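You operate a simulated robot arm through the tools that you are given. There is no shell and no other tool.

You are at the controls of a simulated robot arm. One attempt, no reset.

## Task
Clamp the sample in the black tray, clean it, dye it and wipe it at READY.
Fine: CLEANER, then DYE, clamp shut all the while; wipe with the black pad till no red is left, then put the pad back. Set down upright: black pad.

Only the result counts: the job must be done as asked and must still hold three seconds after the hand-in. Knocking over, shifting, dropping, spilling or breaking anything else fails it.

## Robot
A 6-joint arm with a two-finger parallel gripper, fixed in place. Base frame: the origin is on the floor under the middle of its stand, x ahead of it, y to its left, z up. Readings come in m, rad, newtons and seconds.
With the tool pointing down near the work surface it reaches from about 0.3 to 0.8 m from the base axis. Its first joint turns from -2.897 to 2.897 rad. Payload 3.43 kg.
The tool frame sits at the grasp point between the pads (the TCP): z along the fingers, y along the line on which they close. The tips reach 0.034 m beyond it. The gripper opens to 0.128 m. The fingers are 0.024 m wide and 0.012 m thick; the gripper's body (0.048 by 0.13 m) begins 0.096 m behind the TCP.
Orientation is that of the tool frame in the base frame, as a unit quaternion [w, x, y, z]. With the fingers straight down and closing along the base's y, the tool's x points along the base's -x, its y along +y and its z along -z.

## Interface
- The arm moves only by the tool step_arm. Its argument "increments" is a list that holds one entry, the list of rows, each a list of 7 numbers: the opening, from 0 (shut) to 1 (fully open), then the shift along the tool's x, y, z in mm, then the turn, a rotation vector about the tool's x, y, z in rad. In form: [[[jaw, tx, ty, tz, rx, ry, rz], ...]]. A call has 1 to 20 rows; each row shifts and turns the commanded pose from where the row before left it, along the tool's axes as they then stand. Rows are played at 5 a second. More than 0.05 m and 0.15 rad between two rows, or a gripper value outside its range, and nothing of the call is played. Where a pose cannot be reached the arm comes as near as it can. A force on the tool above 90 N (or 10 N above the force at the start of the call, whichever is more), or a blocked arm, ends the call early, and 0.2 s more pass. Each finger travels about 0.045 m/s and halts on what it meets, pressing with about 28 N; the grip force reading is that of the motor and also rises with nothing between the fingers. The clock runs only during rows and for 0.2 s after the last one: add rows that do not move to give the fingers time. The reply holds the time, the measured pose of the TCP, the force on the tool along the base axes, the opening and the grip force, in the units named above and with some noise, with the torque about the TCP (base axes, N m) and any sound that the robot's microphone picked up.
- Cameras (640 x 400 px; columns grow to the right, rows downward): "scene" is fixed at [0.3982, -0.4991, 1.5583]; the picture's right is [1.00, 0.07, 0.00], its down [0.03, -0.42, -0.91] and it looks along [-0.07, 0.91, -0.42] (base axes); focal length 319 px, centre (320, 200). "wrist" rides on the gripper at [0.076, -0.011, -0.16] in the tool frame; the picture's right is [0.15, 0.99, 0.00], its down [-0.88, 0.13, -0.46] and it looks along [-0.45, 0.07, 0.89] (tool axes); focal length 234 px, centre (320, 200). There is no depth. A picture from a camera that has moved, and an enlarged one, comes with that camera's place and axes in the base frame and with its lens.
- get_image(camera): a new picture of that camera. The clock stands still meanwhile.
- enlarge(camera, box): a new picture of the part [left, top, right, bottom] of that camera's present view, enlarged. The clock stands still meanwhile.
- job_done(): hands the job in; it is judged then, once.

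Places have to be worked out from the pictures, the camera data and where the tool is seen. Open the gripper and draw the arm clear of the work before you hand the job in, unless the task says otherwise.

The tools are called after "Emit:" as name(argument=value, ...) on one line, values as JSON. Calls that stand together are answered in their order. step_arm: Moves the arm, as the interface text tells. Its arguments: {"type":"object","properties":{"increments":{"type":"array","items":{"type":"array","items":{"type":"array","items":{"type":"number"}}}}},"required":["increments"]} The other tools are called the same way: get_image (camera) takes a picture; enlarge (camera, box) takes an enlarged picture of a part of a camera's view; job_done () hands the job in.

At the start:

```text
clock: 0.0
position: [0.1152, 0.4529, 1.2817]
orientation: [-0.002, 0.001, 1.0, -0.01]
wrist_force: [0.4, 0.1, 0.2]
wrist_torque: [0.04, 0.03, -0.03]
gripper_width: 0.1281
grip_force: 0.0
```

scene: 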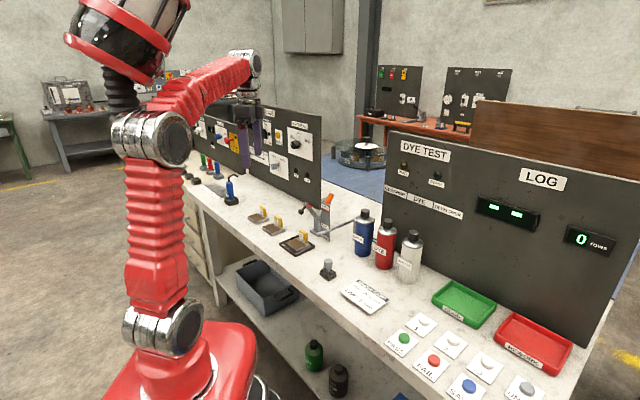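
wrist: 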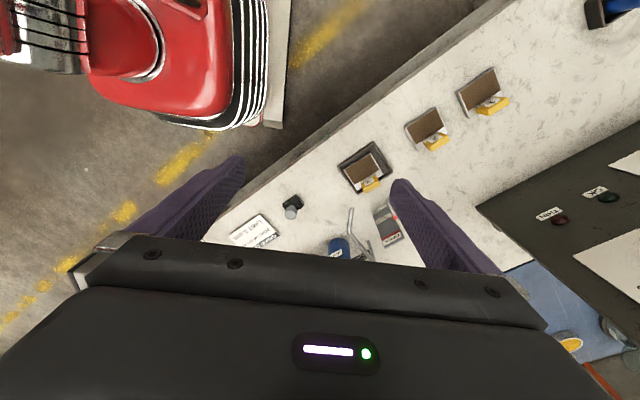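

I'll begin by looking closely at the bench from the scene camera before moving anything.

Emit:
enlarge(camera="scene", box=[220, 170, 440, 310])

Emit:
enlarge(camera="scene", box=[370, 130, 640, 300])

Emit:
enlarge(camera="scene", box=[160, 90, 340, 210])

Emit:
enlarge(camera="scene", box=[320, 260, 600, 400])

Emit:
enlarge(camera="wrist", box=[220, 60, 540, 260])

```text
2.86 times, centred on (330, 240) of scene
camera zoom: at [0.3982, -0.4991, 1.5583], right [1.0, 0.07, 0.0], down [0.03, -0.42, -0.91], along [-0.07, 0.91, -0.42], focal length 912 px, centre (291, 86)
```

zoom: 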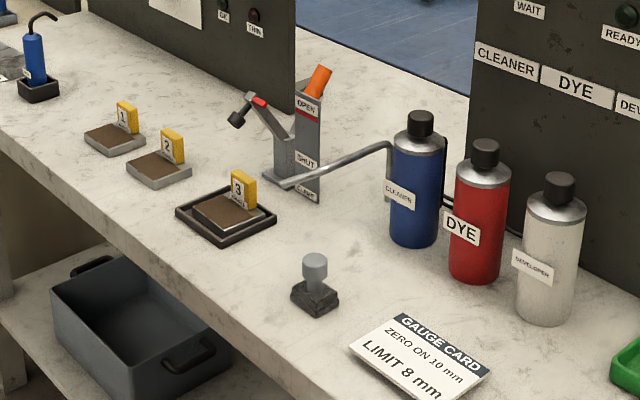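

```text
2.35 times, centred on (505, 215) of scene
camera zoom: at [0.3982, -0.4991, 1.5583], right [1.0, 0.07, 0.0], down [0.03, -0.42, -0.91], along [-0.07, 0.91, -0.42], focal length 751 px, centre (-115, 165)
```

zoom: 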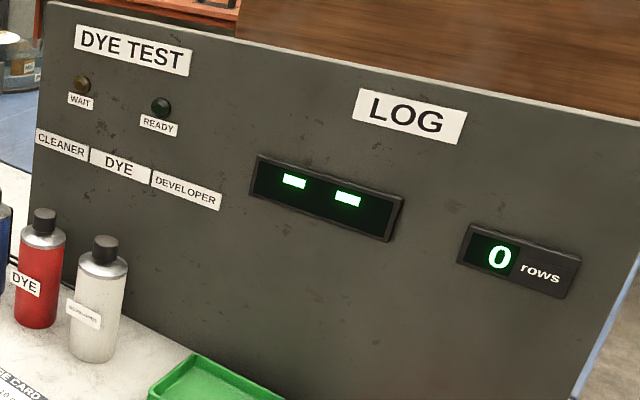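

```text
3.33 times, centred on (250, 150) of scene
camera zoom: at [0.3982, -0.4991, 1.5583], right [1.0, 0.07, 0.0], down [0.03, -0.42, -0.91], along [-0.07, 0.91, -0.42], focal length 1064 px, centre (553, 367)
```

zoom: 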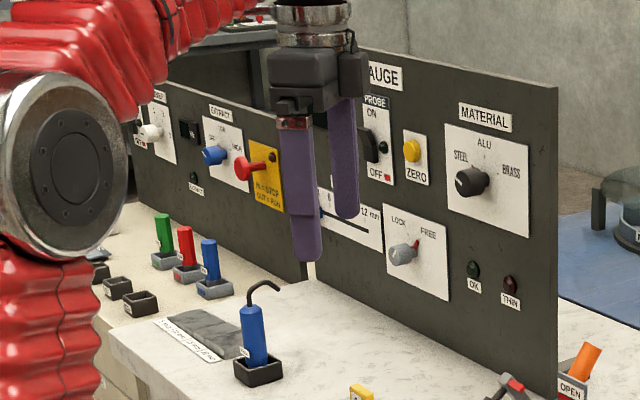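

```text
2.29 times, centred on (460, 330) of scene
camera zoom: at [0.3982, -0.4991, 1.5583], right [1.0, 0.07, 0.0], down [0.03, -0.42, -0.91], along [-0.07, 0.91, -0.42], focal length 729 px, centre (0, -97)
```

zoom: 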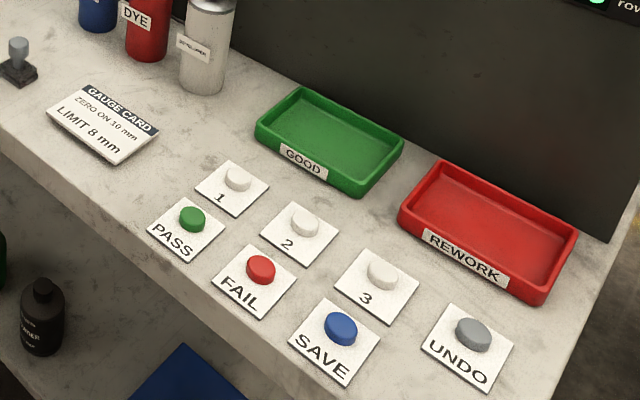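

```text
2.00 times, centred on (380, 160) of wrist
camera zoom: at [0.0414, 0.443, 1.4429], right [-0.15, 0.99, -0.02], down [0.88, 0.14, 0.45], along [0.45, 0.05, -0.89], focal length 468 px, centre (200, 280)
```

zoom: 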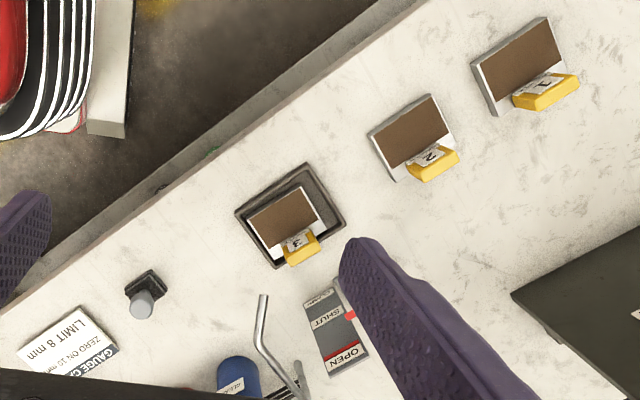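

The sample tagged 3 sits in the black tray near (0.23, 0.58, 0.85). The clamp post is near (0.335, 0.68), the bottles around (0.48–0.63, 0.56–0.40), and the black pad near (0.36, 0.42). I move the arm over the tray, well above everything, to get closer wrist views.

Emit:
step_arm(increments=[[[1, -36, 16, 22, 0, 0, 0], [1, -36, 16, 22, 0, 0, 0], [1, -36, 16, 22, 0, 0, 0], [1, -36, 16, 22, 0, 0, 0], [1, -36, 16, 22, 0, 0, 0], [1, -36, 16, 22, 0, 0, 0], [1, 0, 0, 0, 0, 0, 0]]])

Emit:
get_image(camera="wrist")

Emit:
get_image(camera="scene")

```text
clock: 1.6
position: [0.3311, 0.546, 1.1486]
orientation: [-0.002, 0.0, 1.0, -0.009]
wrist_force: [-0.6, 0.4, -0.2]
wrist_torque: [-0.02, 0.0, -0.01]
gripper_width: 0.1278
grip_force: 0.1
```

```text
taken
camera wrist: at [0.2564, 0.538, 1.3097], right [-0.15, 0.99, -0.02], down [0.88, 0.14, 0.45], along [0.45, 0.05, -0.89], focal length 234 px, centre (320, 200)
```

wrist: 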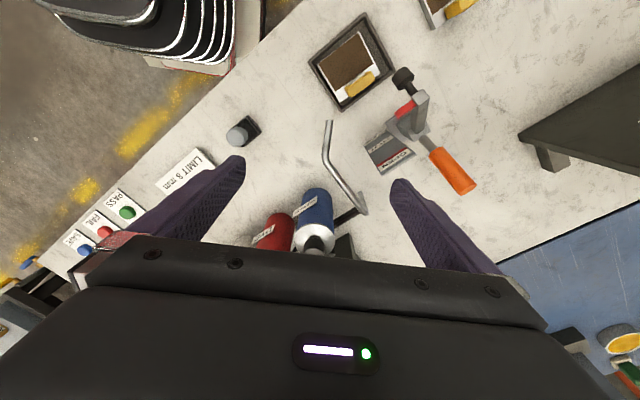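

```text
taken
```

scene: 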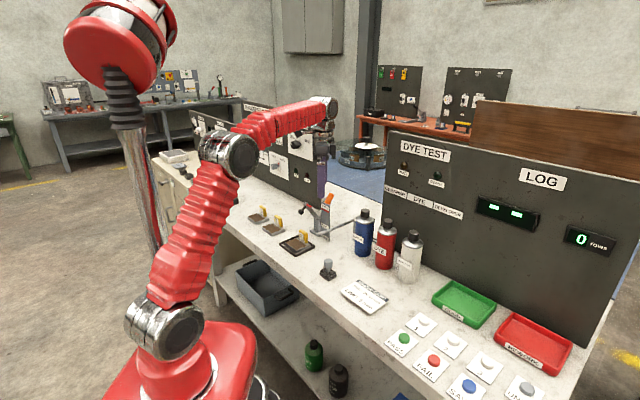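

The wrist view shows a bent pipe coming off the board near the bottles and pointing toward the tray. The clamp's orange handle is swung back. I enlarge these areas.

Emit:
enlarge(camera="wrist", box=[280, 0, 500, 137])

Emit:
enlarge(camera="wrist", box=[220, 100, 480, 262])

Emit:
enlarge(camera="scene", box=[270, 180, 400, 262])

Emit:
enlarge(camera="scene", box=[340, 195, 450, 320])

```text
2.91 times, centred on (390, 68) of wrist
camera zoom: at [0.2564, 0.538, 1.3097], right [-0.15, 0.99, -0.02], down [0.88, 0.14, 0.45], along [0.45, 0.05, -0.89], focal length 681 px, centre (116, 582)
```

zoom: 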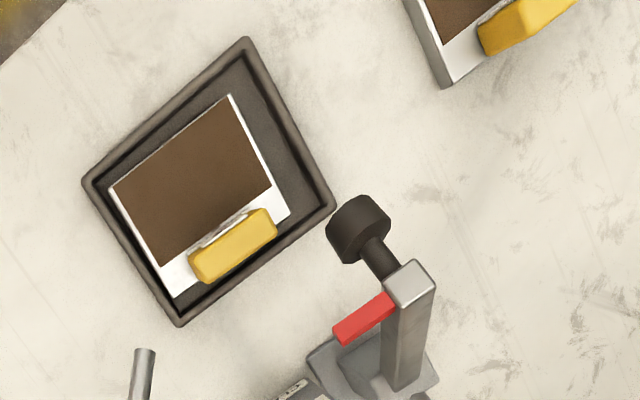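

```text
2.46 times, centred on (350, 181) of wrist
camera zoom: at [0.2564, 0.538, 1.3097], right [-0.15, 0.99, -0.02], down [0.88, 0.14, 0.45], along [0.45, 0.05, -0.89], focal length 576 px, centre (246, 247)
```

zoom: 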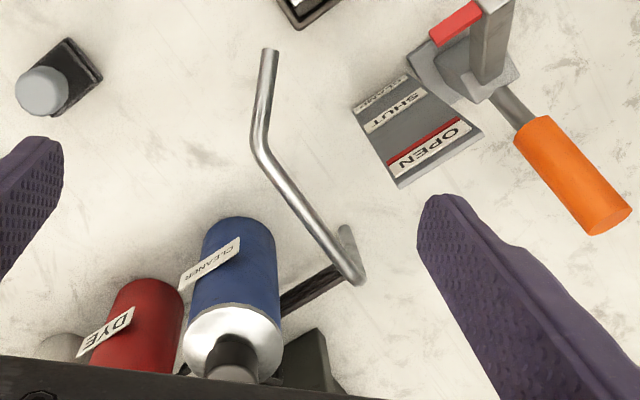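

```text
4.88 times, centred on (335, 221) of scene
camera zoom: at [0.3982, -0.4991, 1.5583], right [1.0, 0.07, 0.0], down [0.03, -0.42, -0.91], along [-0.07, 0.91, -0.42], focal length 1556 px, centre (247, 98)
```

zoom: 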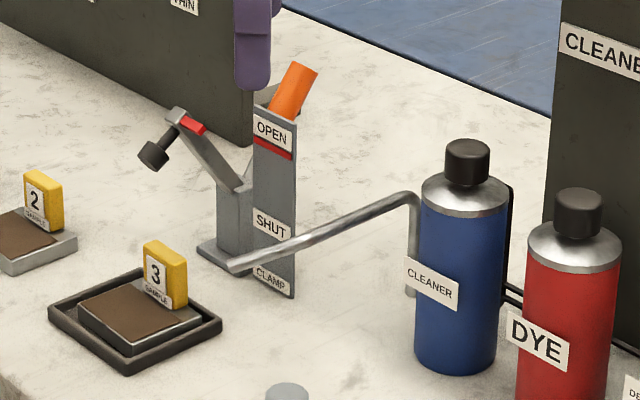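

```text
3.20 times, centred on (395, 258) of scene
camera zoom: at [0.3982, -0.4991, 1.5583], right [1.0, 0.07, 0.0], down [0.03, -0.42, -0.91], along [-0.07, 0.91, -0.42], focal length 1021 px, centre (80, 16)
```

zoom: 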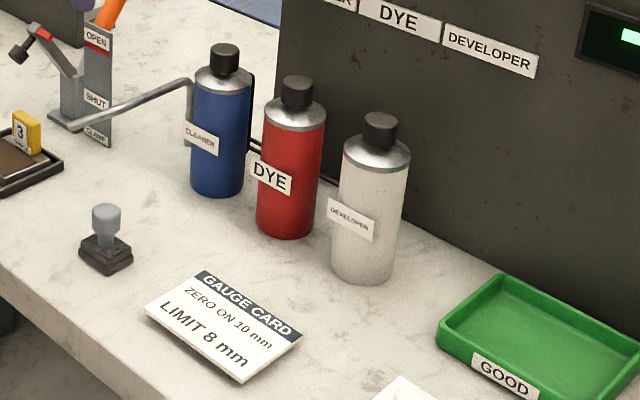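

The pipe looks like a spray nozzle aimed at the tray, and the clamp has an orange handle and OPEN/SHUT/CLAMP labels. I turn the tool 45° to line up with the bench so I can look straight at the clamp.

Emit:
step_arm(increments=[[[1, 0, 0, 0, 0, 0, -0.131], [1, 0, 0, 0, 0, 0, -0.131], [1, 0, 0, 0, 0, 0, -0.131], [1, 0, 0, 0, 0, 0, -0.131], [1, 0, 0, 0, 0, 0, -0.131], [1, 0, 0, 0, 0, 0, -0.131], [1, 0, 0, 0, 0, 0, 0]]])

Emit:
get_image(camera="wrist")

```text
clock: 3.2
position: [0.3302, 0.5467, 1.1484]
orientation: [-0.005, -0.385, 0.923, -0.007]
wrist_force: [-0.8, 0.7, -0.8]
wrist_torque: [-0.03, 0.01, 0.0]
gripper_width: 0.1281
grip_force: 0.0
```

```text
taken
camera wrist: at [0.2869, 0.4864, 1.3095], right [-0.8, 0.59, -0.01], down [0.53, 0.72, 0.44], along [0.27, 0.35, -0.9], focal length 234 px, centre (320, 200)
```

wrist: 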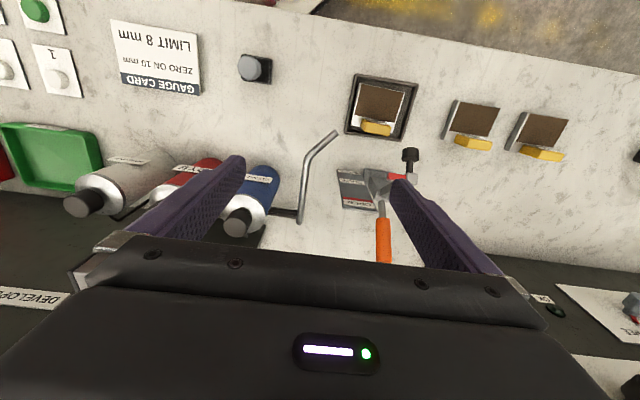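

This view is lined up with the bench. I shift left and tilt the tool toward the back of the bench to see the clamp mechanism more from the side.

Emit:
step_arm(increments=[[[1, 16, 31, 4, 0, 0, 0], [1, 16, 31, 4, 0, 0, 0], [1, 16, 31, 4, 0, 0, 0], [1, 0, 0, 0, 0, -0.15, 0], [1, 0, 0, 0, 0, -0.15, 0], [1, 0, 0, 0, 0, -0.15, 0], [1, 0, 0, 0, 0, -0.15, 0], [1, 0, 0, 0, 0, 0, 0]]])

Emit:
get_image(camera="wrist")

Emit:
enlarge(camera="wrist", box=[200, 20, 460, 230])

```text
clock: 5.0
position: [0.2304, 0.5768, 1.1346]
orientation: [0.269, -0.369, 0.883, 0.107]
wrist_force: [0.4, 0.2, 0.4]
wrist_torque: [0.02, -0.04, 0.0]
gripper_width: 0.1281
grip_force: 0.0
```

```text
taken
camera wrist: at [0.1323, 0.4617, 1.2271], right [-0.79, 0.61, -0.09], down [0.24, 0.44, 0.87], along [0.57, 0.66, -0.49], focal length 234 px, centre (320, 200)
```

wrist: 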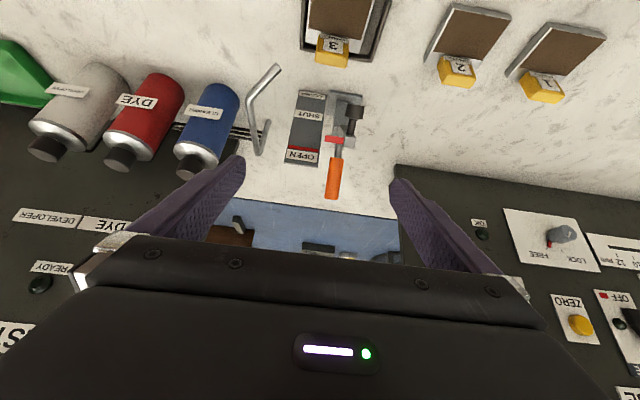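

```text
1.90 times, centred on (330, 125) of wrist
camera zoom: at [0.1323, 0.4617, 1.2271], right [-0.79, 0.61, -0.09], down [0.24, 0.44, 0.87], along [0.57, 0.66, -0.49], focal length 446 px, centre (301, 343)
```

zoom: 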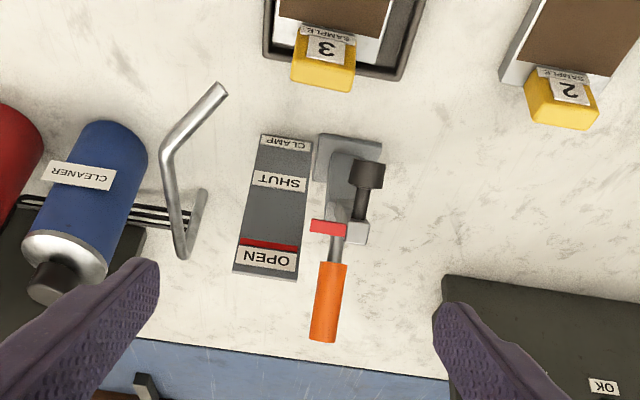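

The clamp lever is a V: front arm with a black foot and a red pointer, and an orange handle at the back, in a plane at about u = -0.276 (u being position along the bench). I back off and come lower to check how the foot lines up with the sample and its tag.

Emit:
step_arm(increments=[[[1, 0, 0, 0, 0, 0.1075, 0], [1, 0, 0, 0, 0, 0.1075, 0], [1, 41.3, 8.7, 21, 0, 0, 0], [1, 41.3, 8.7, 21, 0, 0, 0], [1, 41.3, 8.7, 21, 0, 0, 0], [1, 0, 0, 0, 0, 0, 0]]])

Emit:
get_image(camera="wrist")

Emit:
enlarge(camera="wrist", box=[220, 60, 440, 240])

```text
clock: 6.4
position: [0.1508, 0.5291, 1.0285]
orientation: [0.171, -0.377, 0.908, 0.066]
wrist_force: [1.2, -0.2, 0.3]
wrist_torque: [-0.02, 0.0, -0.01]
gripper_width: 0.1283
grip_force: 0.1
```

```text
taken
camera wrist: at [0.0679, 0.4301, 1.1516], right [-0.8, 0.6, -0.06], down [0.37, 0.56, 0.74], along [0.48, 0.57, -0.67], focal length 234 px, centre (320, 200)
```

wrist: 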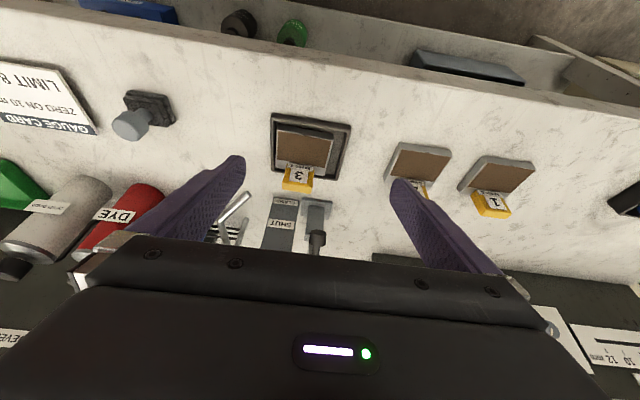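

```text
2.22 times, centred on (330, 150) of wrist
camera zoom: at [0.0679, 0.4301, 1.1516], right [-0.8, 0.6, -0.06], down [0.37, 0.56, 0.74], along [0.48, 0.57, -0.67], focal length 520 px, centre (298, 311)
```

zoom: 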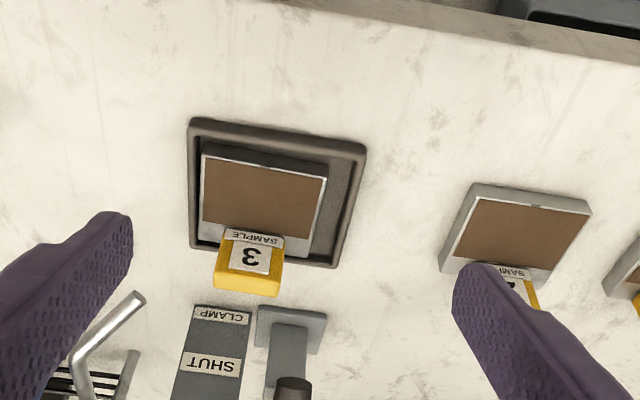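

From this view the foot should land on the bare margin just beside the tag, so the clamp can close in place. I'll close the fingers, rise, and move above the gap between the clamp's arm and its handle.

Emit:
step_arm(increments=[[[0, -14.4, 0, -37.3, 0, 0, 0], [0, -14.4, 0, -37.3, 0, 0, 0], [0, -38.6, 1.7, 14.9, 0, 0, 0], [0, -38.6, 1.7, 14.9, 0, 0, 0], [0, -38.6, 1.7, 14.9, 0, 0, 0], [0, -38.6, 1.7, 14.9, 0, 0, 0], [0, -38.6, 1.7, 14.9, 0, 0, 0], [0, 0, 0, 0, 0, 0, 0], [0, 0, 0, 0, 0, 0, 0]]])

Emit:
get_image(camera="wrist")

Emit:
enlarge(camera="scene", box=[260, 150, 420, 260])

```text
clock: 8.4
position: [0.286, 0.68, 1.1127]
orientation: [0.171, -0.378, 0.908, 0.067]
wrist_force: [0.0, 0.0, 0.2]
wrist_torque: [0.0, -0.02, -0.02]
gripper_width: 0.0002
grip_force: 28.1
```

```text
taken
camera wrist: at [0.2033, 0.5817, 1.2351], right [-0.8, 0.6, -0.06], down [0.37, 0.56, 0.74], along [0.48, 0.57, -0.67], focal length 234 px, centre (320, 200)
```

wrist: 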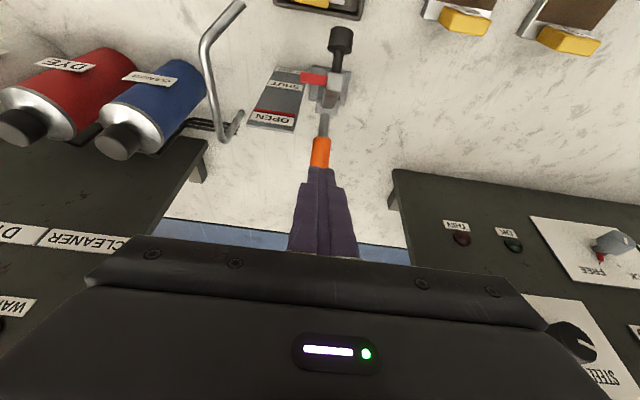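

```text
3.64 times, centred on (340, 205) of scene
camera zoom: at [0.3982, -0.4991, 1.5583], right [1.0, 0.07, 0.0], down [0.03, -0.42, -0.91], along [-0.07, 0.91, -0.42], focal length 1160 px, centre (247, 182)
```

zoom: 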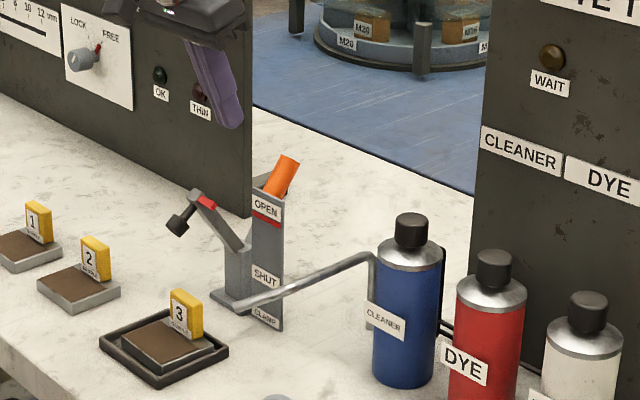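

The closed fingers are centred over the lever plane, with the tip about 7 cm above the gap between arm and handle. I lower straight down into the gap.

Emit:
step_arm(increments=[[[0, 10.8, 0, 28, 0, 0, 0], [0, 10.8, 0, 28, 0, 0, 0], [0, 10.8, 0, 28, 0, 0, 0], [0, 0, 0, 0, 0, 0, 0]]])

Emit:
enlarge(camera="scene", box=[270, 170, 370, 250])

Emit:
enlarge(camera="wrist", box=[200, 0, 440, 200])

```text
clock: 9.4
position: [0.2882, 0.6812, 1.0211]
orientation: [0.172, -0.378, 0.907, 0.067]
wrist_force: [0.3, -0.1, -0.6]
wrist_torque: [-0.01, -0.04, -0.02]
gripper_width: 0.0002
grip_force: 28.3
```

```text
5.00 times, centred on (320, 210) of scene
camera zoom: at [0.3982, -0.4991, 1.5583], right [1.0, 0.07, 0.0], down [0.03, -0.42, -0.91], along [-0.07, 0.91, -0.42], focal length 1595 px, centre (320, 150)
```

zoom: 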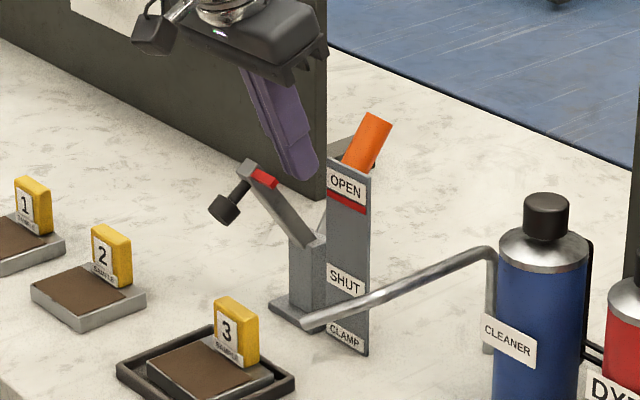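

```text
2.00 times, centred on (320, 100) of wrist
camera zoom: at [0.206, 0.5822, 1.1434], right [-0.8, 0.6, -0.06], down [0.37, 0.56, 0.74], along [0.48, 0.57, -0.67], focal length 468 px, centre (320, 400)
```

zoom: 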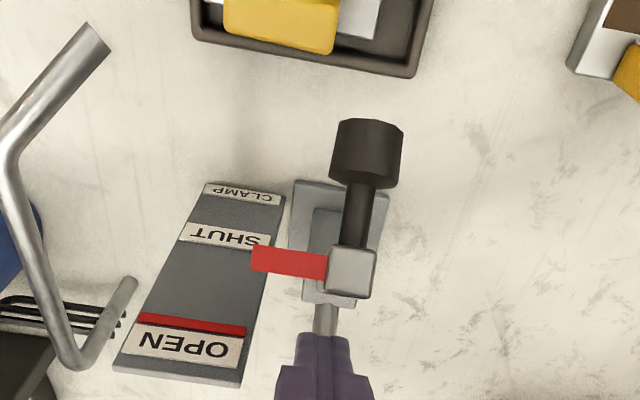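

The fingertip is now in the V with room on both sides. I pull toward the front of the bench against the arm's back face and check the first part of the swing.

Emit:
step_arm(increments=[[[0, 11.4, 0, -6, 0, 0, 0], [0, 11.3, 0, -6, 0, 0, 0], [0, 11.5, 0, -0.7, 0, 0, 0], [0, 11.5, 0, -0.7, 0, 0, 0], [0, 8.8, 0, 2, 0, 0, 0], [0, 8.8, 0, 2, 0, 0, 0]]])

Emit:
enlarge(camera="scene", box=[270, 170, 370, 250])

Emit:
enlarge(camera="wrist", box=[200, 0, 440, 200])

```text
clock: 10.8
position: [0.2449, 0.6374, 1.0068]
orientation: [0.172, -0.378, 0.907, 0.066]
wrist_force: [-0.1, -0.5, 0.0]
wrist_torque: [0.03, 0.01, -0.01]
gripper_width: 0.0
grip_force: 28.1
```

```text
5.00 times, centred on (320, 210) of scene
camera zoom: at [0.3982, -0.4991, 1.5583], right [1.0, 0.07, 0.0], down [0.03, -0.42, -0.91], along [-0.07, 0.91, -0.42], focal length 1595 px, centre (320, 150)
```

zoom: 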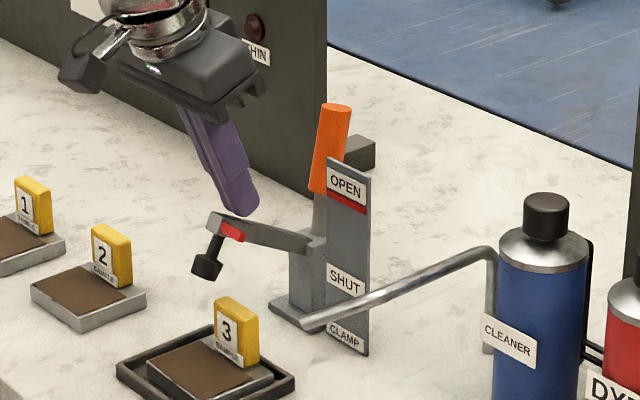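

```text
2.00 times, centred on (320, 100) of wrist
camera zoom: at [0.1616, 0.5389, 1.13], right [-0.8, 0.6, -0.06], down [0.37, 0.56, 0.74], along [0.48, 0.57, -0.67], focal length 468 px, centre (320, 400)
```

zoom: 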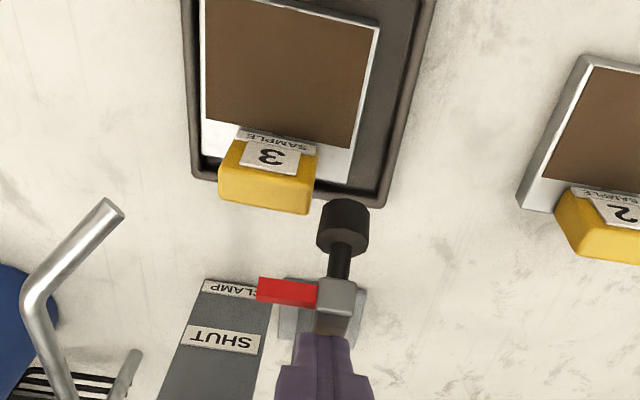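

The lever turns as one piece with very little force, and the foot is clear of the tag. I continue the arc downward.

Emit:
step_arm(increments=[[[0, 8.4, 0, 3.7, 0, 0, 0], [0, 8.4, 0, 3.7, 0, 0, 0], [0, 6.4, 0, 4, 0, 0, 0], [0, 6.3, 0, 4, 0, 0, 0], [0, 4.9, 0, 4.5, 0, 0, 0], [0, 4.9, 0, 4.5, 0, 0, 0]]])

Emit:
enlarge(camera="scene", box=[270, 170, 370, 250])

Emit:
enlarge(camera="wrist", box=[200, 0, 440, 200])

```text
clock: 12.2
position: [0.2255, 0.6182, 0.9707]
orientation: [0.17, -0.377, 0.908, 0.065]
wrist_force: [-0.3, 0.5, -0.2]
wrist_torque: [0.02, 0.02, -0.01]
gripper_width: 0.0001
grip_force: 28.2
```

```text
5.00 times, centred on (320, 210) of scene
camera zoom: at [0.3982, -0.4991, 1.5583], right [1.0, 0.07, 0.0], down [0.03, -0.42, -0.91], along [-0.07, 0.91, -0.42], focal length 1595 px, centre (320, 150)
```

zoom: 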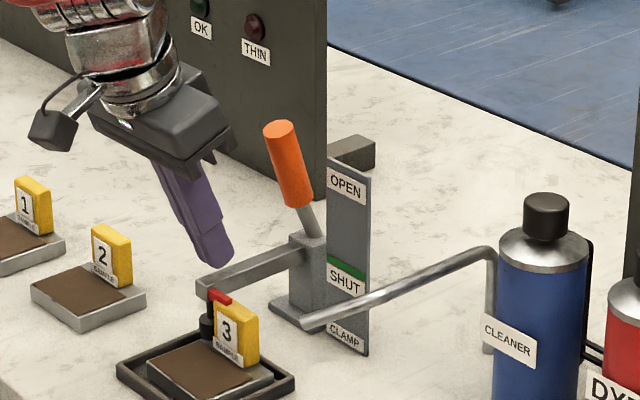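

```text
2.00 times, centred on (320, 100) of wrist
camera zoom: at [0.1424, 0.519, 1.0933], right [-0.8, 0.6, -0.06], down [0.37, 0.56, 0.74], along [0.48, 0.57, -0.67], focal length 468 px, centre (320, 400)
```

zoom: 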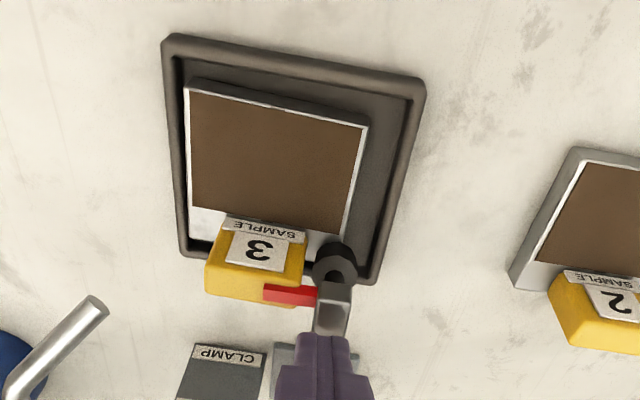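

The indicator on the plate turned green at SHUT and the foot sits beside the tag, so the clamp is shut. I rise clear and move over to look closely at the bottles.

Emit:
step_arm(increments=[[[0, -14.4, 0, -37.3, 0, 0, 0], [0, -14.4, 0, -37.3, 0, 0, 0], [0, -14.4, 0, -37.3, 0, 0, 0], [0, -14.4, 0, -37.3, 0, 0, 0], [0, -14.4, 0, -37.3, 0, 0, 0], [0, 8, -46, -3, 0, 0, 0], [0, 8, -46, -3, 0, 0, 0], [0, 8, -46, -3, 0, 0, 0], [0, 8, -46, -3, 0, 0, 0], [0, 8, -46, -3, 0, 0, 0], [0, 8, -46, -3, 0, 0, 0], [0, 0, 0, 0, 0, 0, 0]]])

Emit:
get_image(camera="wrist")

Emit:
enlarge(camera="wrist", box=[200, 0, 440, 200])

Emit:
get_image(camera="scene")

```text
clock: 14.8
position: [0.3833, 0.3881, 1.171]
orientation: [0.171, -0.377, 0.908, 0.066]
wrist_force: [-0.4, 0.3, -0.1]
wrist_torque: [-0.01, 0.0, 0.01]
gripper_width: 0.0
grip_force: 28.3
```

```text
taken
camera wrist: at [0.3008, 0.2897, 1.2952], right [-0.8, 0.6, -0.06], down [0.37, 0.56, 0.74], along [0.48, 0.57, -0.67], focal length 234 px, centre (320, 200)
```

wrist: 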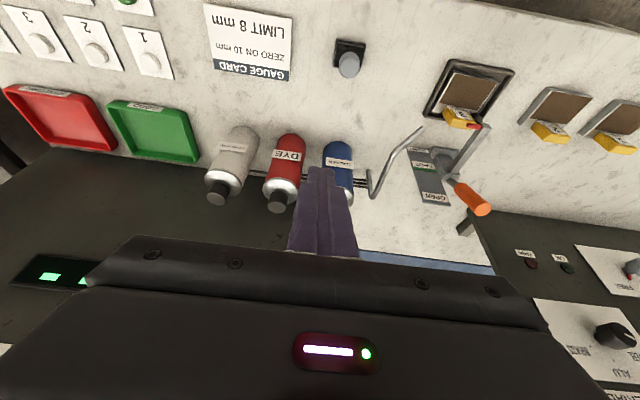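

```text
2.00 times, centred on (320, 100) of wrist
camera zoom: at [0.3008, 0.2897, 1.2952], right [-0.8, 0.6, -0.06], down [0.37, 0.56, 0.74], along [0.48, 0.57, -0.67], focal length 468 px, centre (320, 400)
```

zoom: 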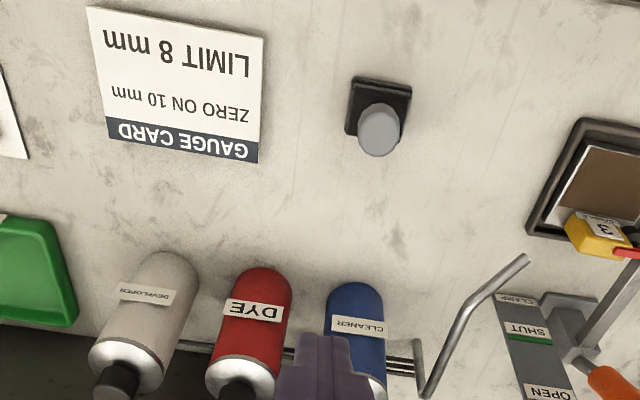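

```text
taken
```

scene: 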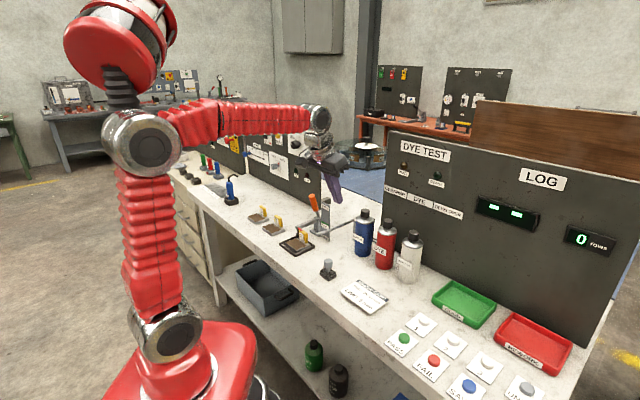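

The caps are partly hidden by the closed fingers. I enlarge the caps here and from the scene camera to fix the cap-top positions.

Emit:
enlarge(camera="wrist", box=[180, 110, 420, 240])

Emit:
enlarge(camera="scene", box=[340, 195, 430, 285])

Emit:
enlarge(camera="scene", box=[380, 130, 480, 230])

```text
2.67 times, centred on (300, 175) of wrist
camera zoom: at [0.3008, 0.2897, 1.2952], right [-0.8, 0.6, -0.06], down [0.37, 0.56, 0.74], along [0.48, 0.57, -0.67], focal length 624 px, centre (373, 267)
```

zoom: 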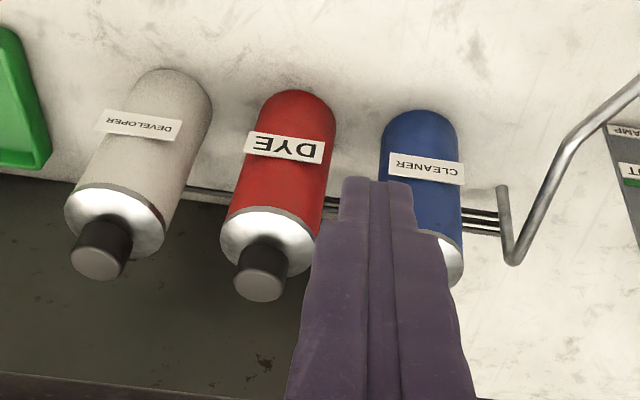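

```text
4.44 times, centred on (385, 240) of scene
camera zoom: at [0.3982, -0.4991, 1.5583], right [1.0, 0.07, 0.0], down [0.03, -0.42, -0.91], along [-0.07, 0.91, -0.42], focal length 1418 px, centre (31, 22)
```

zoom: 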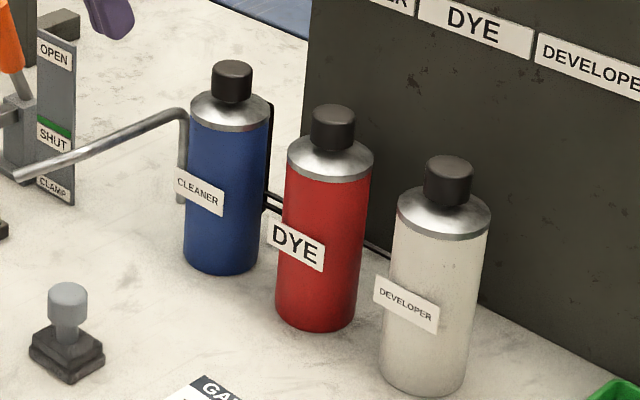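

```text
4.00 times, centred on (430, 180) of scene
camera zoom: at [0.3982, -0.4991, 1.5583], right [1.0, 0.07, 0.0], down [0.03, -0.42, -0.91], along [-0.07, 0.91, -0.42], focal length 1276 px, centre (-120, 280)
```

zoom: 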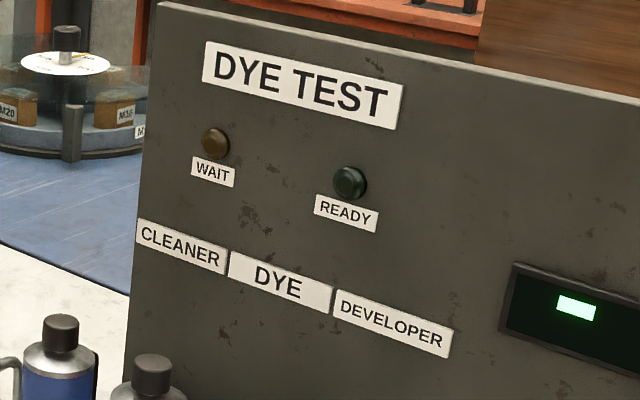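

The caps look like press buttons with thin hoses leading to the nozzle. I put the CLEANER cap top at about (0.483, 0.553, 1.037) and the DYE cap top at (0.557, 0.482, 1.037). I stand the tool upright and go above the CLEANER cap.

Emit:
step_arm(increments=[[[0, 0, 0, 0, 0, 0.123, 0], [0, 0, 0, 0, 0, 0.123, 0], [0, 0, 0, 0, 0, 0.122, 0], [0, -37.4, 9.2, 0, 0, 0, 0], [0, -37.4, 9.2, 0, 0, 0, 0], [0, -37.4, 9.2, 0, 0, 0, 0], [0, -37.4, 9.2, 0, 0, 0, 0], [0, -37.4, 9.2, 0, 0, 0, 0], [0, 0, 0, 20, 0, 0, 0], [0, 0, 0, 20, 0, 0, 0], [0, 0, 0, 0, 0, 0, 0]]])

Emit:
get_image(camera="wrist")

Emit:
enlarge(camera="scene", box=[320, 150, 440, 270])

```text
clock: 17.2
position: [0.4695, 0.5369, 1.1195]
orientation: [0.002, -0.384, 0.923, -0.005]
wrist_force: [-0.4, 0.7, -0.2]
wrist_torque: [-0.01, -0.01, 0.01]
gripper_width: 0.0002
grip_force: 27.5
out of reach, approached as far as the arm can: row 8
```

```text
taken
camera wrist: at [0.4236, 0.4752, 1.2802], right [-0.8, 0.6, -0.01], down [0.53, 0.72, 0.45], along [0.28, 0.36, -0.89], focal length 234 px, centre (320, 200)
```

wrist: 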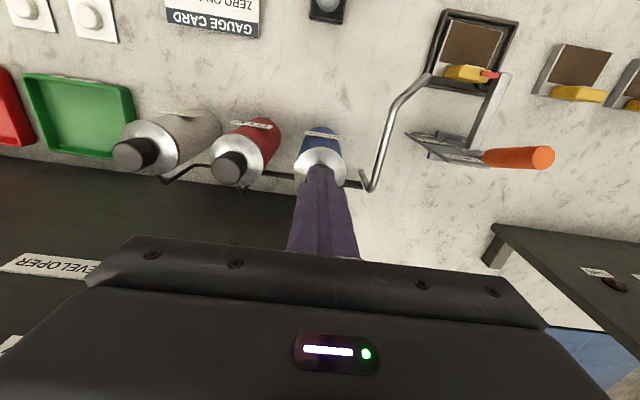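

```text
3.33 times, centred on (380, 210) of scene
camera zoom: at [0.3982, -0.4991, 1.5583], right [1.0, 0.07, 0.0], down [0.03, -0.42, -0.91], along [-0.07, 0.91, -0.42], focal length 1064 px, centre (120, 167)
```

zoom: 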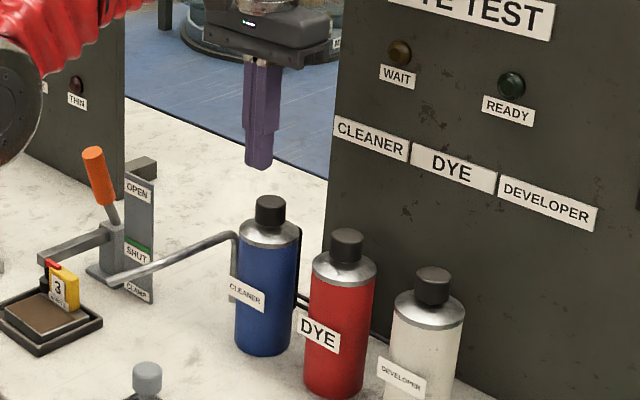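

The arm stopped about 2 cm short at that height with the tool vertical. I try the remaining 2 cm while lowering, staying about 2 cm above the cap.

Emit:
step_arm(increments=[[[0, 0, 0, 15, 0, 0, 0], [0, 0, 0, 15, 0, 0, 0], [0, -10, 0, 0, 0, 0, 0], [0, -10, 0, 0, 0, 0, 0], [0, 0, 0, 0, 0, 0, 0]]])

Emit:
enlarge(camera="scene", box=[330, 170, 400, 240])

Emit:
enlarge(camera="wrist", box=[240, 80, 400, 240])

```text
clock: 18.4
position: [0.4832, 0.5494, 1.0903]
orientation: [0.003, -0.384, 0.923, -0.005]
wrist_force: [0.6, -0.2, 0.7]
wrist_torque: [-0.01, 0.02, -0.01]
gripper_width: 0.0
grip_force: 28.4
```

```text
5.71 times, centred on (365, 205) of scene
camera zoom: at [0.3982, -0.4991, 1.5583], right [1.0, 0.07, 0.0], down [0.03, -0.42, -0.91], along [-0.07, 0.91, -0.42], focal length 1823 px, centre (63, 171)
```

zoom: 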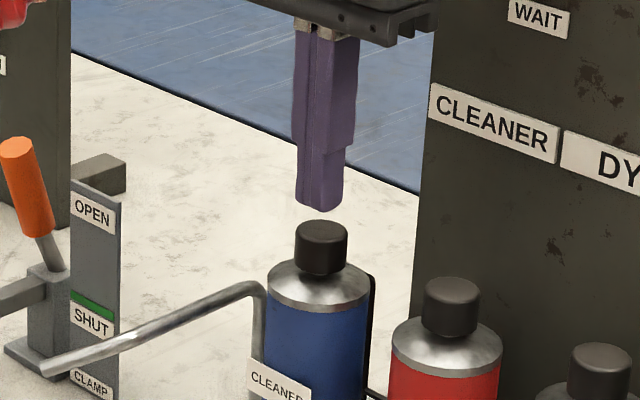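

```text
2.50 times, centred on (320, 160) of wrist
camera zoom: at [0.4375, 0.4879, 1.2512], right [-0.8, 0.59, -0.01], down [0.53, 0.72, 0.46], along [0.28, 0.36, -0.89], focal length 585 px, centre (320, 300)
```

zoom: 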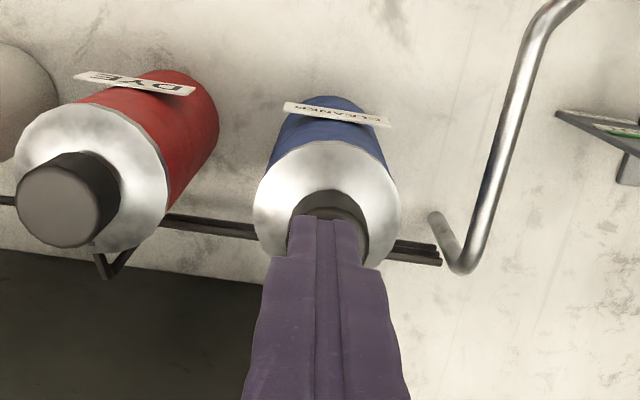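

The fingertip sits centred about 19 mm above the CLEANER cap. I lower to contact and press a few millimetres, watching force and sound.

Emit:
step_arm(increments=[[[0, 0, 0, 7, 0, 0, 0], [0, 0, 0, 7, 0, 0, 0], [0, 0, 0, 3, 0, 0, 0], [0, 0, 0, 3, 0, 0, 0], [0, 0, 0, 0, 0, 0, 0]]])

Emit:
enlarge(camera="scene", box=[330, 170, 400, 240])

```text
clock: 19.6
position: [0.4826, 0.5488, 1.0701]
orientation: [0.002, -0.383, 0.924, -0.004]
wrist_force: [-0.1, 0.1, -0.2]
wrist_torque: [0.01, -0.01, 0.04]
gripper_width: 0.0
grip_force: 27.8
```

```text
5.71 times, centred on (365, 205) of scene
camera zoom: at [0.3982, -0.4991, 1.5583], right [1.0, 0.07, 0.0], down [0.03, -0.42, -0.91], along [-0.07, 0.91, -0.42], focal length 1823 px, centre (63, 171)
```

zoom: 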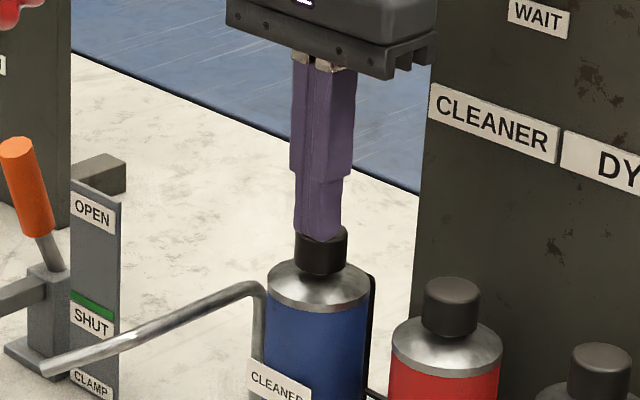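

The tip is at the cap's top (z ≈ 1.036) with no load yet. I press on in small steps.

Emit:
step_arm(increments=[[[0, 0, 0, 2, 0, 0, 0], [0, 0, 0, 2, 0, 0, 0], [0, 0, 0, 2, 0, 0, 0], [0, 0, 0, 0, 0, 0, 0]]])

Emit:
enlarge(camera="scene", box=[270, 170, 430, 290])

```text
clock: 20.6
position: [0.4827, 0.5498, 1.065]
orientation: [0.004, -0.383, 0.924, -0.004]
wrist_force: [1.2, -0.3, 3.1]
wrist_torque: [0.02, -0.06, -0.02]
gripper_width: 0.0001
grip_force: 28.2
heard: click
```

```text
3.33 times, centred on (350, 230) of scene
camera zoom: at [0.3982, -0.4991, 1.5583], right [1.0, 0.07, 0.0], down [0.03, -0.42, -0.91], along [-0.07, 0.91, -0.42], focal length 1064 px, centre (220, 100)
```

zoom: 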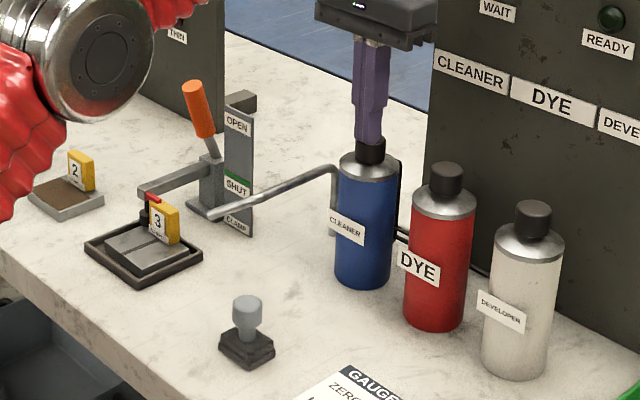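

A click was heard and the sample's brown film is gone: it is now bare grey metal. I lift off the cap and check the sample.

Emit:
step_arm(increments=[[[0, 0, 0, -10, 0, 0, 0], [0, 0, 0, -20, 0, 0, 0], [0, 0, 0, -25, 0, 0, 0], [0, 0, 0, 0, 0, 0, 0]]])

Emit:
enlarge(camera="scene", box=[270, 210, 350, 270])

Emit:
enlarge(camera="scene", box=[340, 130, 480, 290])

Emit:
get_image(camera="wrist")

```text
clock: 21.6
position: [0.4813, 0.5506, 1.1187]
orientation: [0.002, -0.384, 0.923, -0.005]
wrist_force: [0.6, 0.5, -0.1]
wrist_torque: [0.04, 0.03, 0.01]
gripper_width: 0.0002
grip_force: 27.7
```

```text
6.67 times, centred on (310, 240) of scene
camera zoom: at [0.3982, -0.4991, 1.5583], right [1.0, 0.07, 0.0], down [0.03, -0.42, -0.91], along [-0.07, 0.91, -0.42], focal length 2127 px, centre (387, -67)
```

zoom: 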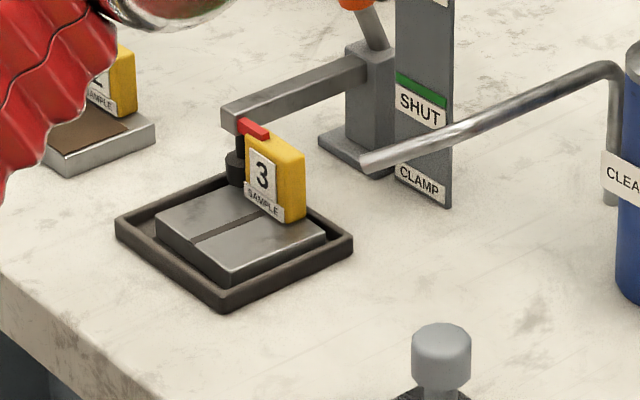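

```text
2.50 times, centred on (410, 210) of scene
camera zoom: at [0.3982, -0.4991, 1.5583], right [1.0, 0.07, 0.0], down [0.03, -0.42, -0.91], along [-0.07, 0.91, -0.42], focal length 798 px, centre (95, 175)
```

zoom: 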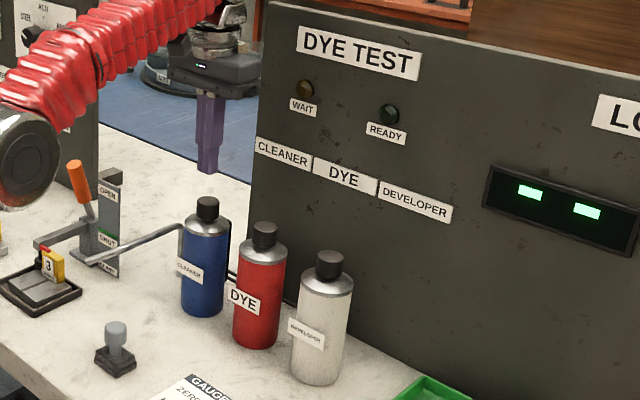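

```text
taken
camera wrist: at [0.4366, 0.4887, 1.2789], right [-0.8, 0.59, -0.01], down [0.53, 0.72, 0.45], along [0.28, 0.36, -0.89], focal length 234 px, centre (320, 200)
```

wrist: 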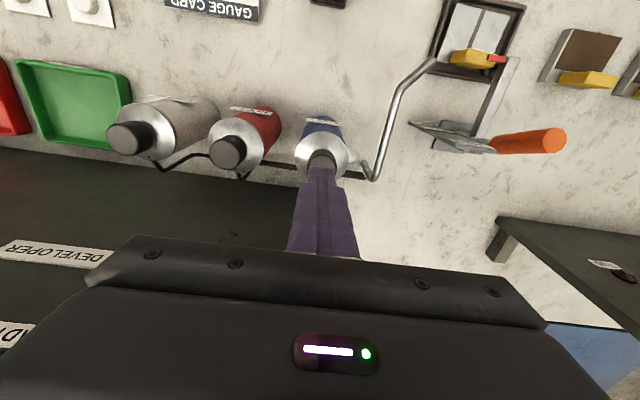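

The cleaner covered the sample, the clamp still reads green, and the lamps are off. I move 10 cm along the bench to the DYE cap and hover above it.

Emit:
step_arm(increments=[[[0, 0, -34, 0, 0, 0, 0], [0, -1, -34, 0, 0, 0, 0], [0, -1, -34, 0, 0, 0, 0], [0, 0, 0, 14, 0, 0, 0], [0, 0, 0, 14, 0, 0, 0], [0, 0, 0, 0, 0, 0, 0]]])

Emit:
enlarge(camera="scene", box=[345, 180, 425, 250])

Emit:
enlarge(camera="wrist", box=[240, 80, 400, 240])

```text
clock: 23.0
position: [0.5563, 0.4787, 1.0927]
orientation: [0.002, -0.383, 0.924, -0.006]
wrist_force: [-0.2, 0.5, -0.1]
wrist_torque: [0.0, 0.01, 0.02]
gripper_width: 0.0
grip_force: 28.0
```

```text
5.71 times, centred on (385, 215) of scene
camera zoom: at [0.3982, -0.4991, 1.5583], right [1.0, 0.07, 0.0], down [0.03, -0.42, -0.91], along [-0.07, 0.91, -0.42], focal length 1823 px, centre (-51, 114)
```

zoom: 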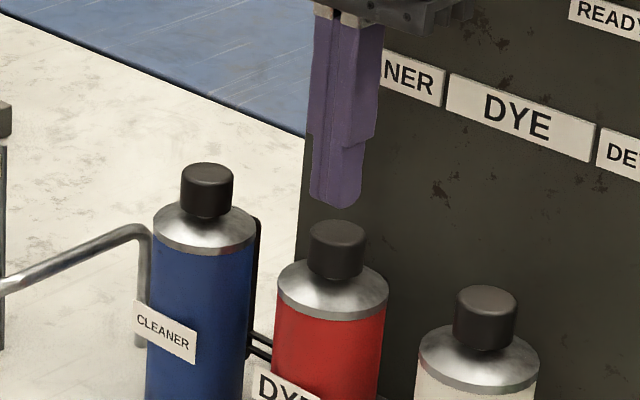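

```text
2.50 times, centred on (320, 160) of wrist
camera zoom: at [0.5106, 0.4176, 1.2531], right [-0.8, 0.59, -0.01], down [0.53, 0.72, 0.46], along [0.28, 0.36, -0.89], focal length 585 px, centre (320, 300)
```

zoom: 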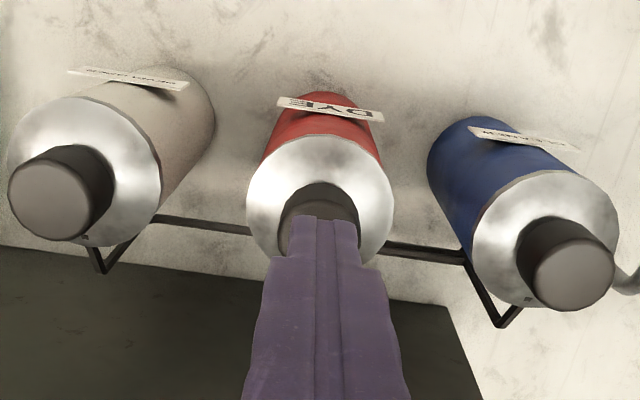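

The tip is centred over the DYE cap. I press it the same way as before, about 28 mm down in total.

Emit:
step_arm(increments=[[[0, 0, -2, 8, 0, 0, 0], [0, 0, 0, 8, 0, 0, 0], [0, 0, 0, 4, 0, 0, 0], [0, 0, 0, 2, 0, 0, 0], [0, 0, 0, 2, 0, 0, 0], [0, 0, 0, 2, 0, 0, 0], [0, 0, 0, 2, 0, 0, 0], [0, 0, 0, 0, 0, 0, 0]]])

Emit:
enlarge(camera="scene", box=[270, 170, 430, 290])

```text
clock: 24.8
position: [0.559, 0.4762, 1.0644]
orientation: [0.003, -0.383, 0.924, -0.005]
wrist_force: [-1.3, -0.4, 3.1]
wrist_torque: [0.0, -0.01, -0.02]
gripper_width: 0.0
grip_force: 28.1
heard: click
```

```text
3.33 times, centred on (350, 230) of scene
camera zoom: at [0.3982, -0.4991, 1.5583], right [1.0, 0.07, 0.0], down [0.03, -0.42, -0.91], along [-0.07, 0.91, -0.42], focal length 1064 px, centre (220, 100)
```

zoom: 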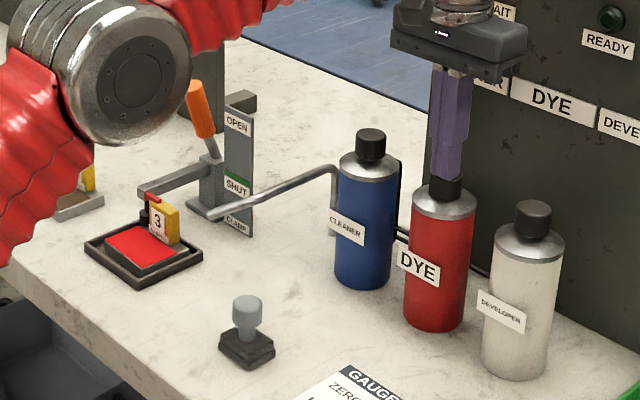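

The sample is now covered in red dye and the clamp is still green. I lift off the DYE cap and check the lamps.

Emit:
step_arm(increments=[[[0, 0, 0, -10, 0, 0, 0], [0, 0, 0, -25, 0, 0, 0], [0, 0, 0, -25, 0, 0, 0], [0, 20, 0, -20, 0, 0, 0], [0, 0, 0, 0, 0, 0, 0]]])

Emit:
enlarge(camera="scene", box=[370, 130, 470, 230])

Emit:
enlarge(camera="scene", box=[270, 200, 400, 300])

Emit:
get_image(camera="wrist")

```text
clock: 26.0
position: [0.5432, 0.4624, 1.1433]
orientation: [0.002, -0.383, 0.924, -0.005]
wrist_force: [-0.2, -0.3, -0.5]
wrist_torque: [-0.01, 0.02, 0.02]
gripper_width: 0.0
grip_force: 27.9
```

```text
4.00 times, centred on (420, 180) of scene
camera zoom: at [0.3982, -0.4991, 1.5583], right [1.0, 0.07, 0.0], down [0.03, -0.42, -0.91], along [-0.07, 0.91, -0.42], focal length 1276 px, centre (-80, 280)
```

zoom: 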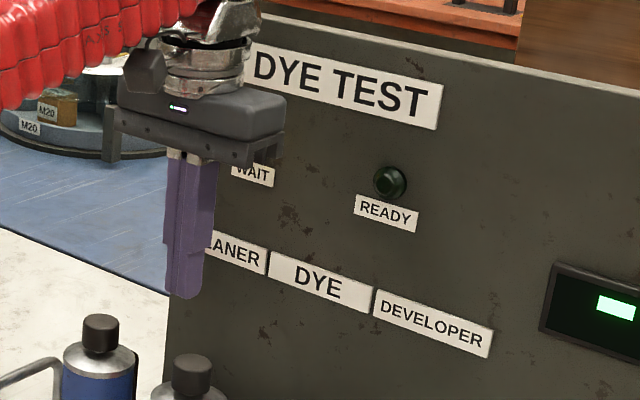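

```text
4.00 times, centred on (335, 250) of scene
camera zoom: at [0.3982, -0.4991, 1.5583], right [1.0, 0.07, 0.0], down [0.03, -0.42, -0.91], along [-0.07, 0.91, -0.42], focal length 1276 px, centre (260, 0)
```

zoom: 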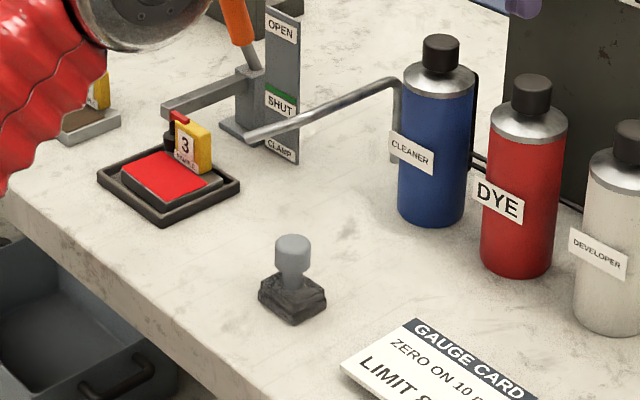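

```text
taken
camera wrist: at [0.4981, 0.4012, 1.3045], right [-0.8, 0.59, -0.01], down [0.53, 0.72, 0.45], along [0.28, 0.36, -0.89], focal length 234 px, centre (320, 200)
```

wrist: 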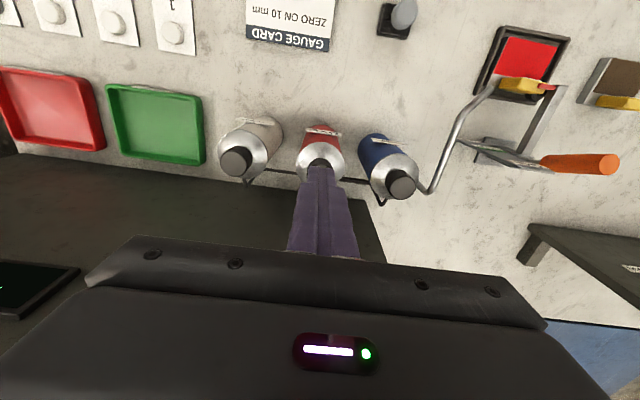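

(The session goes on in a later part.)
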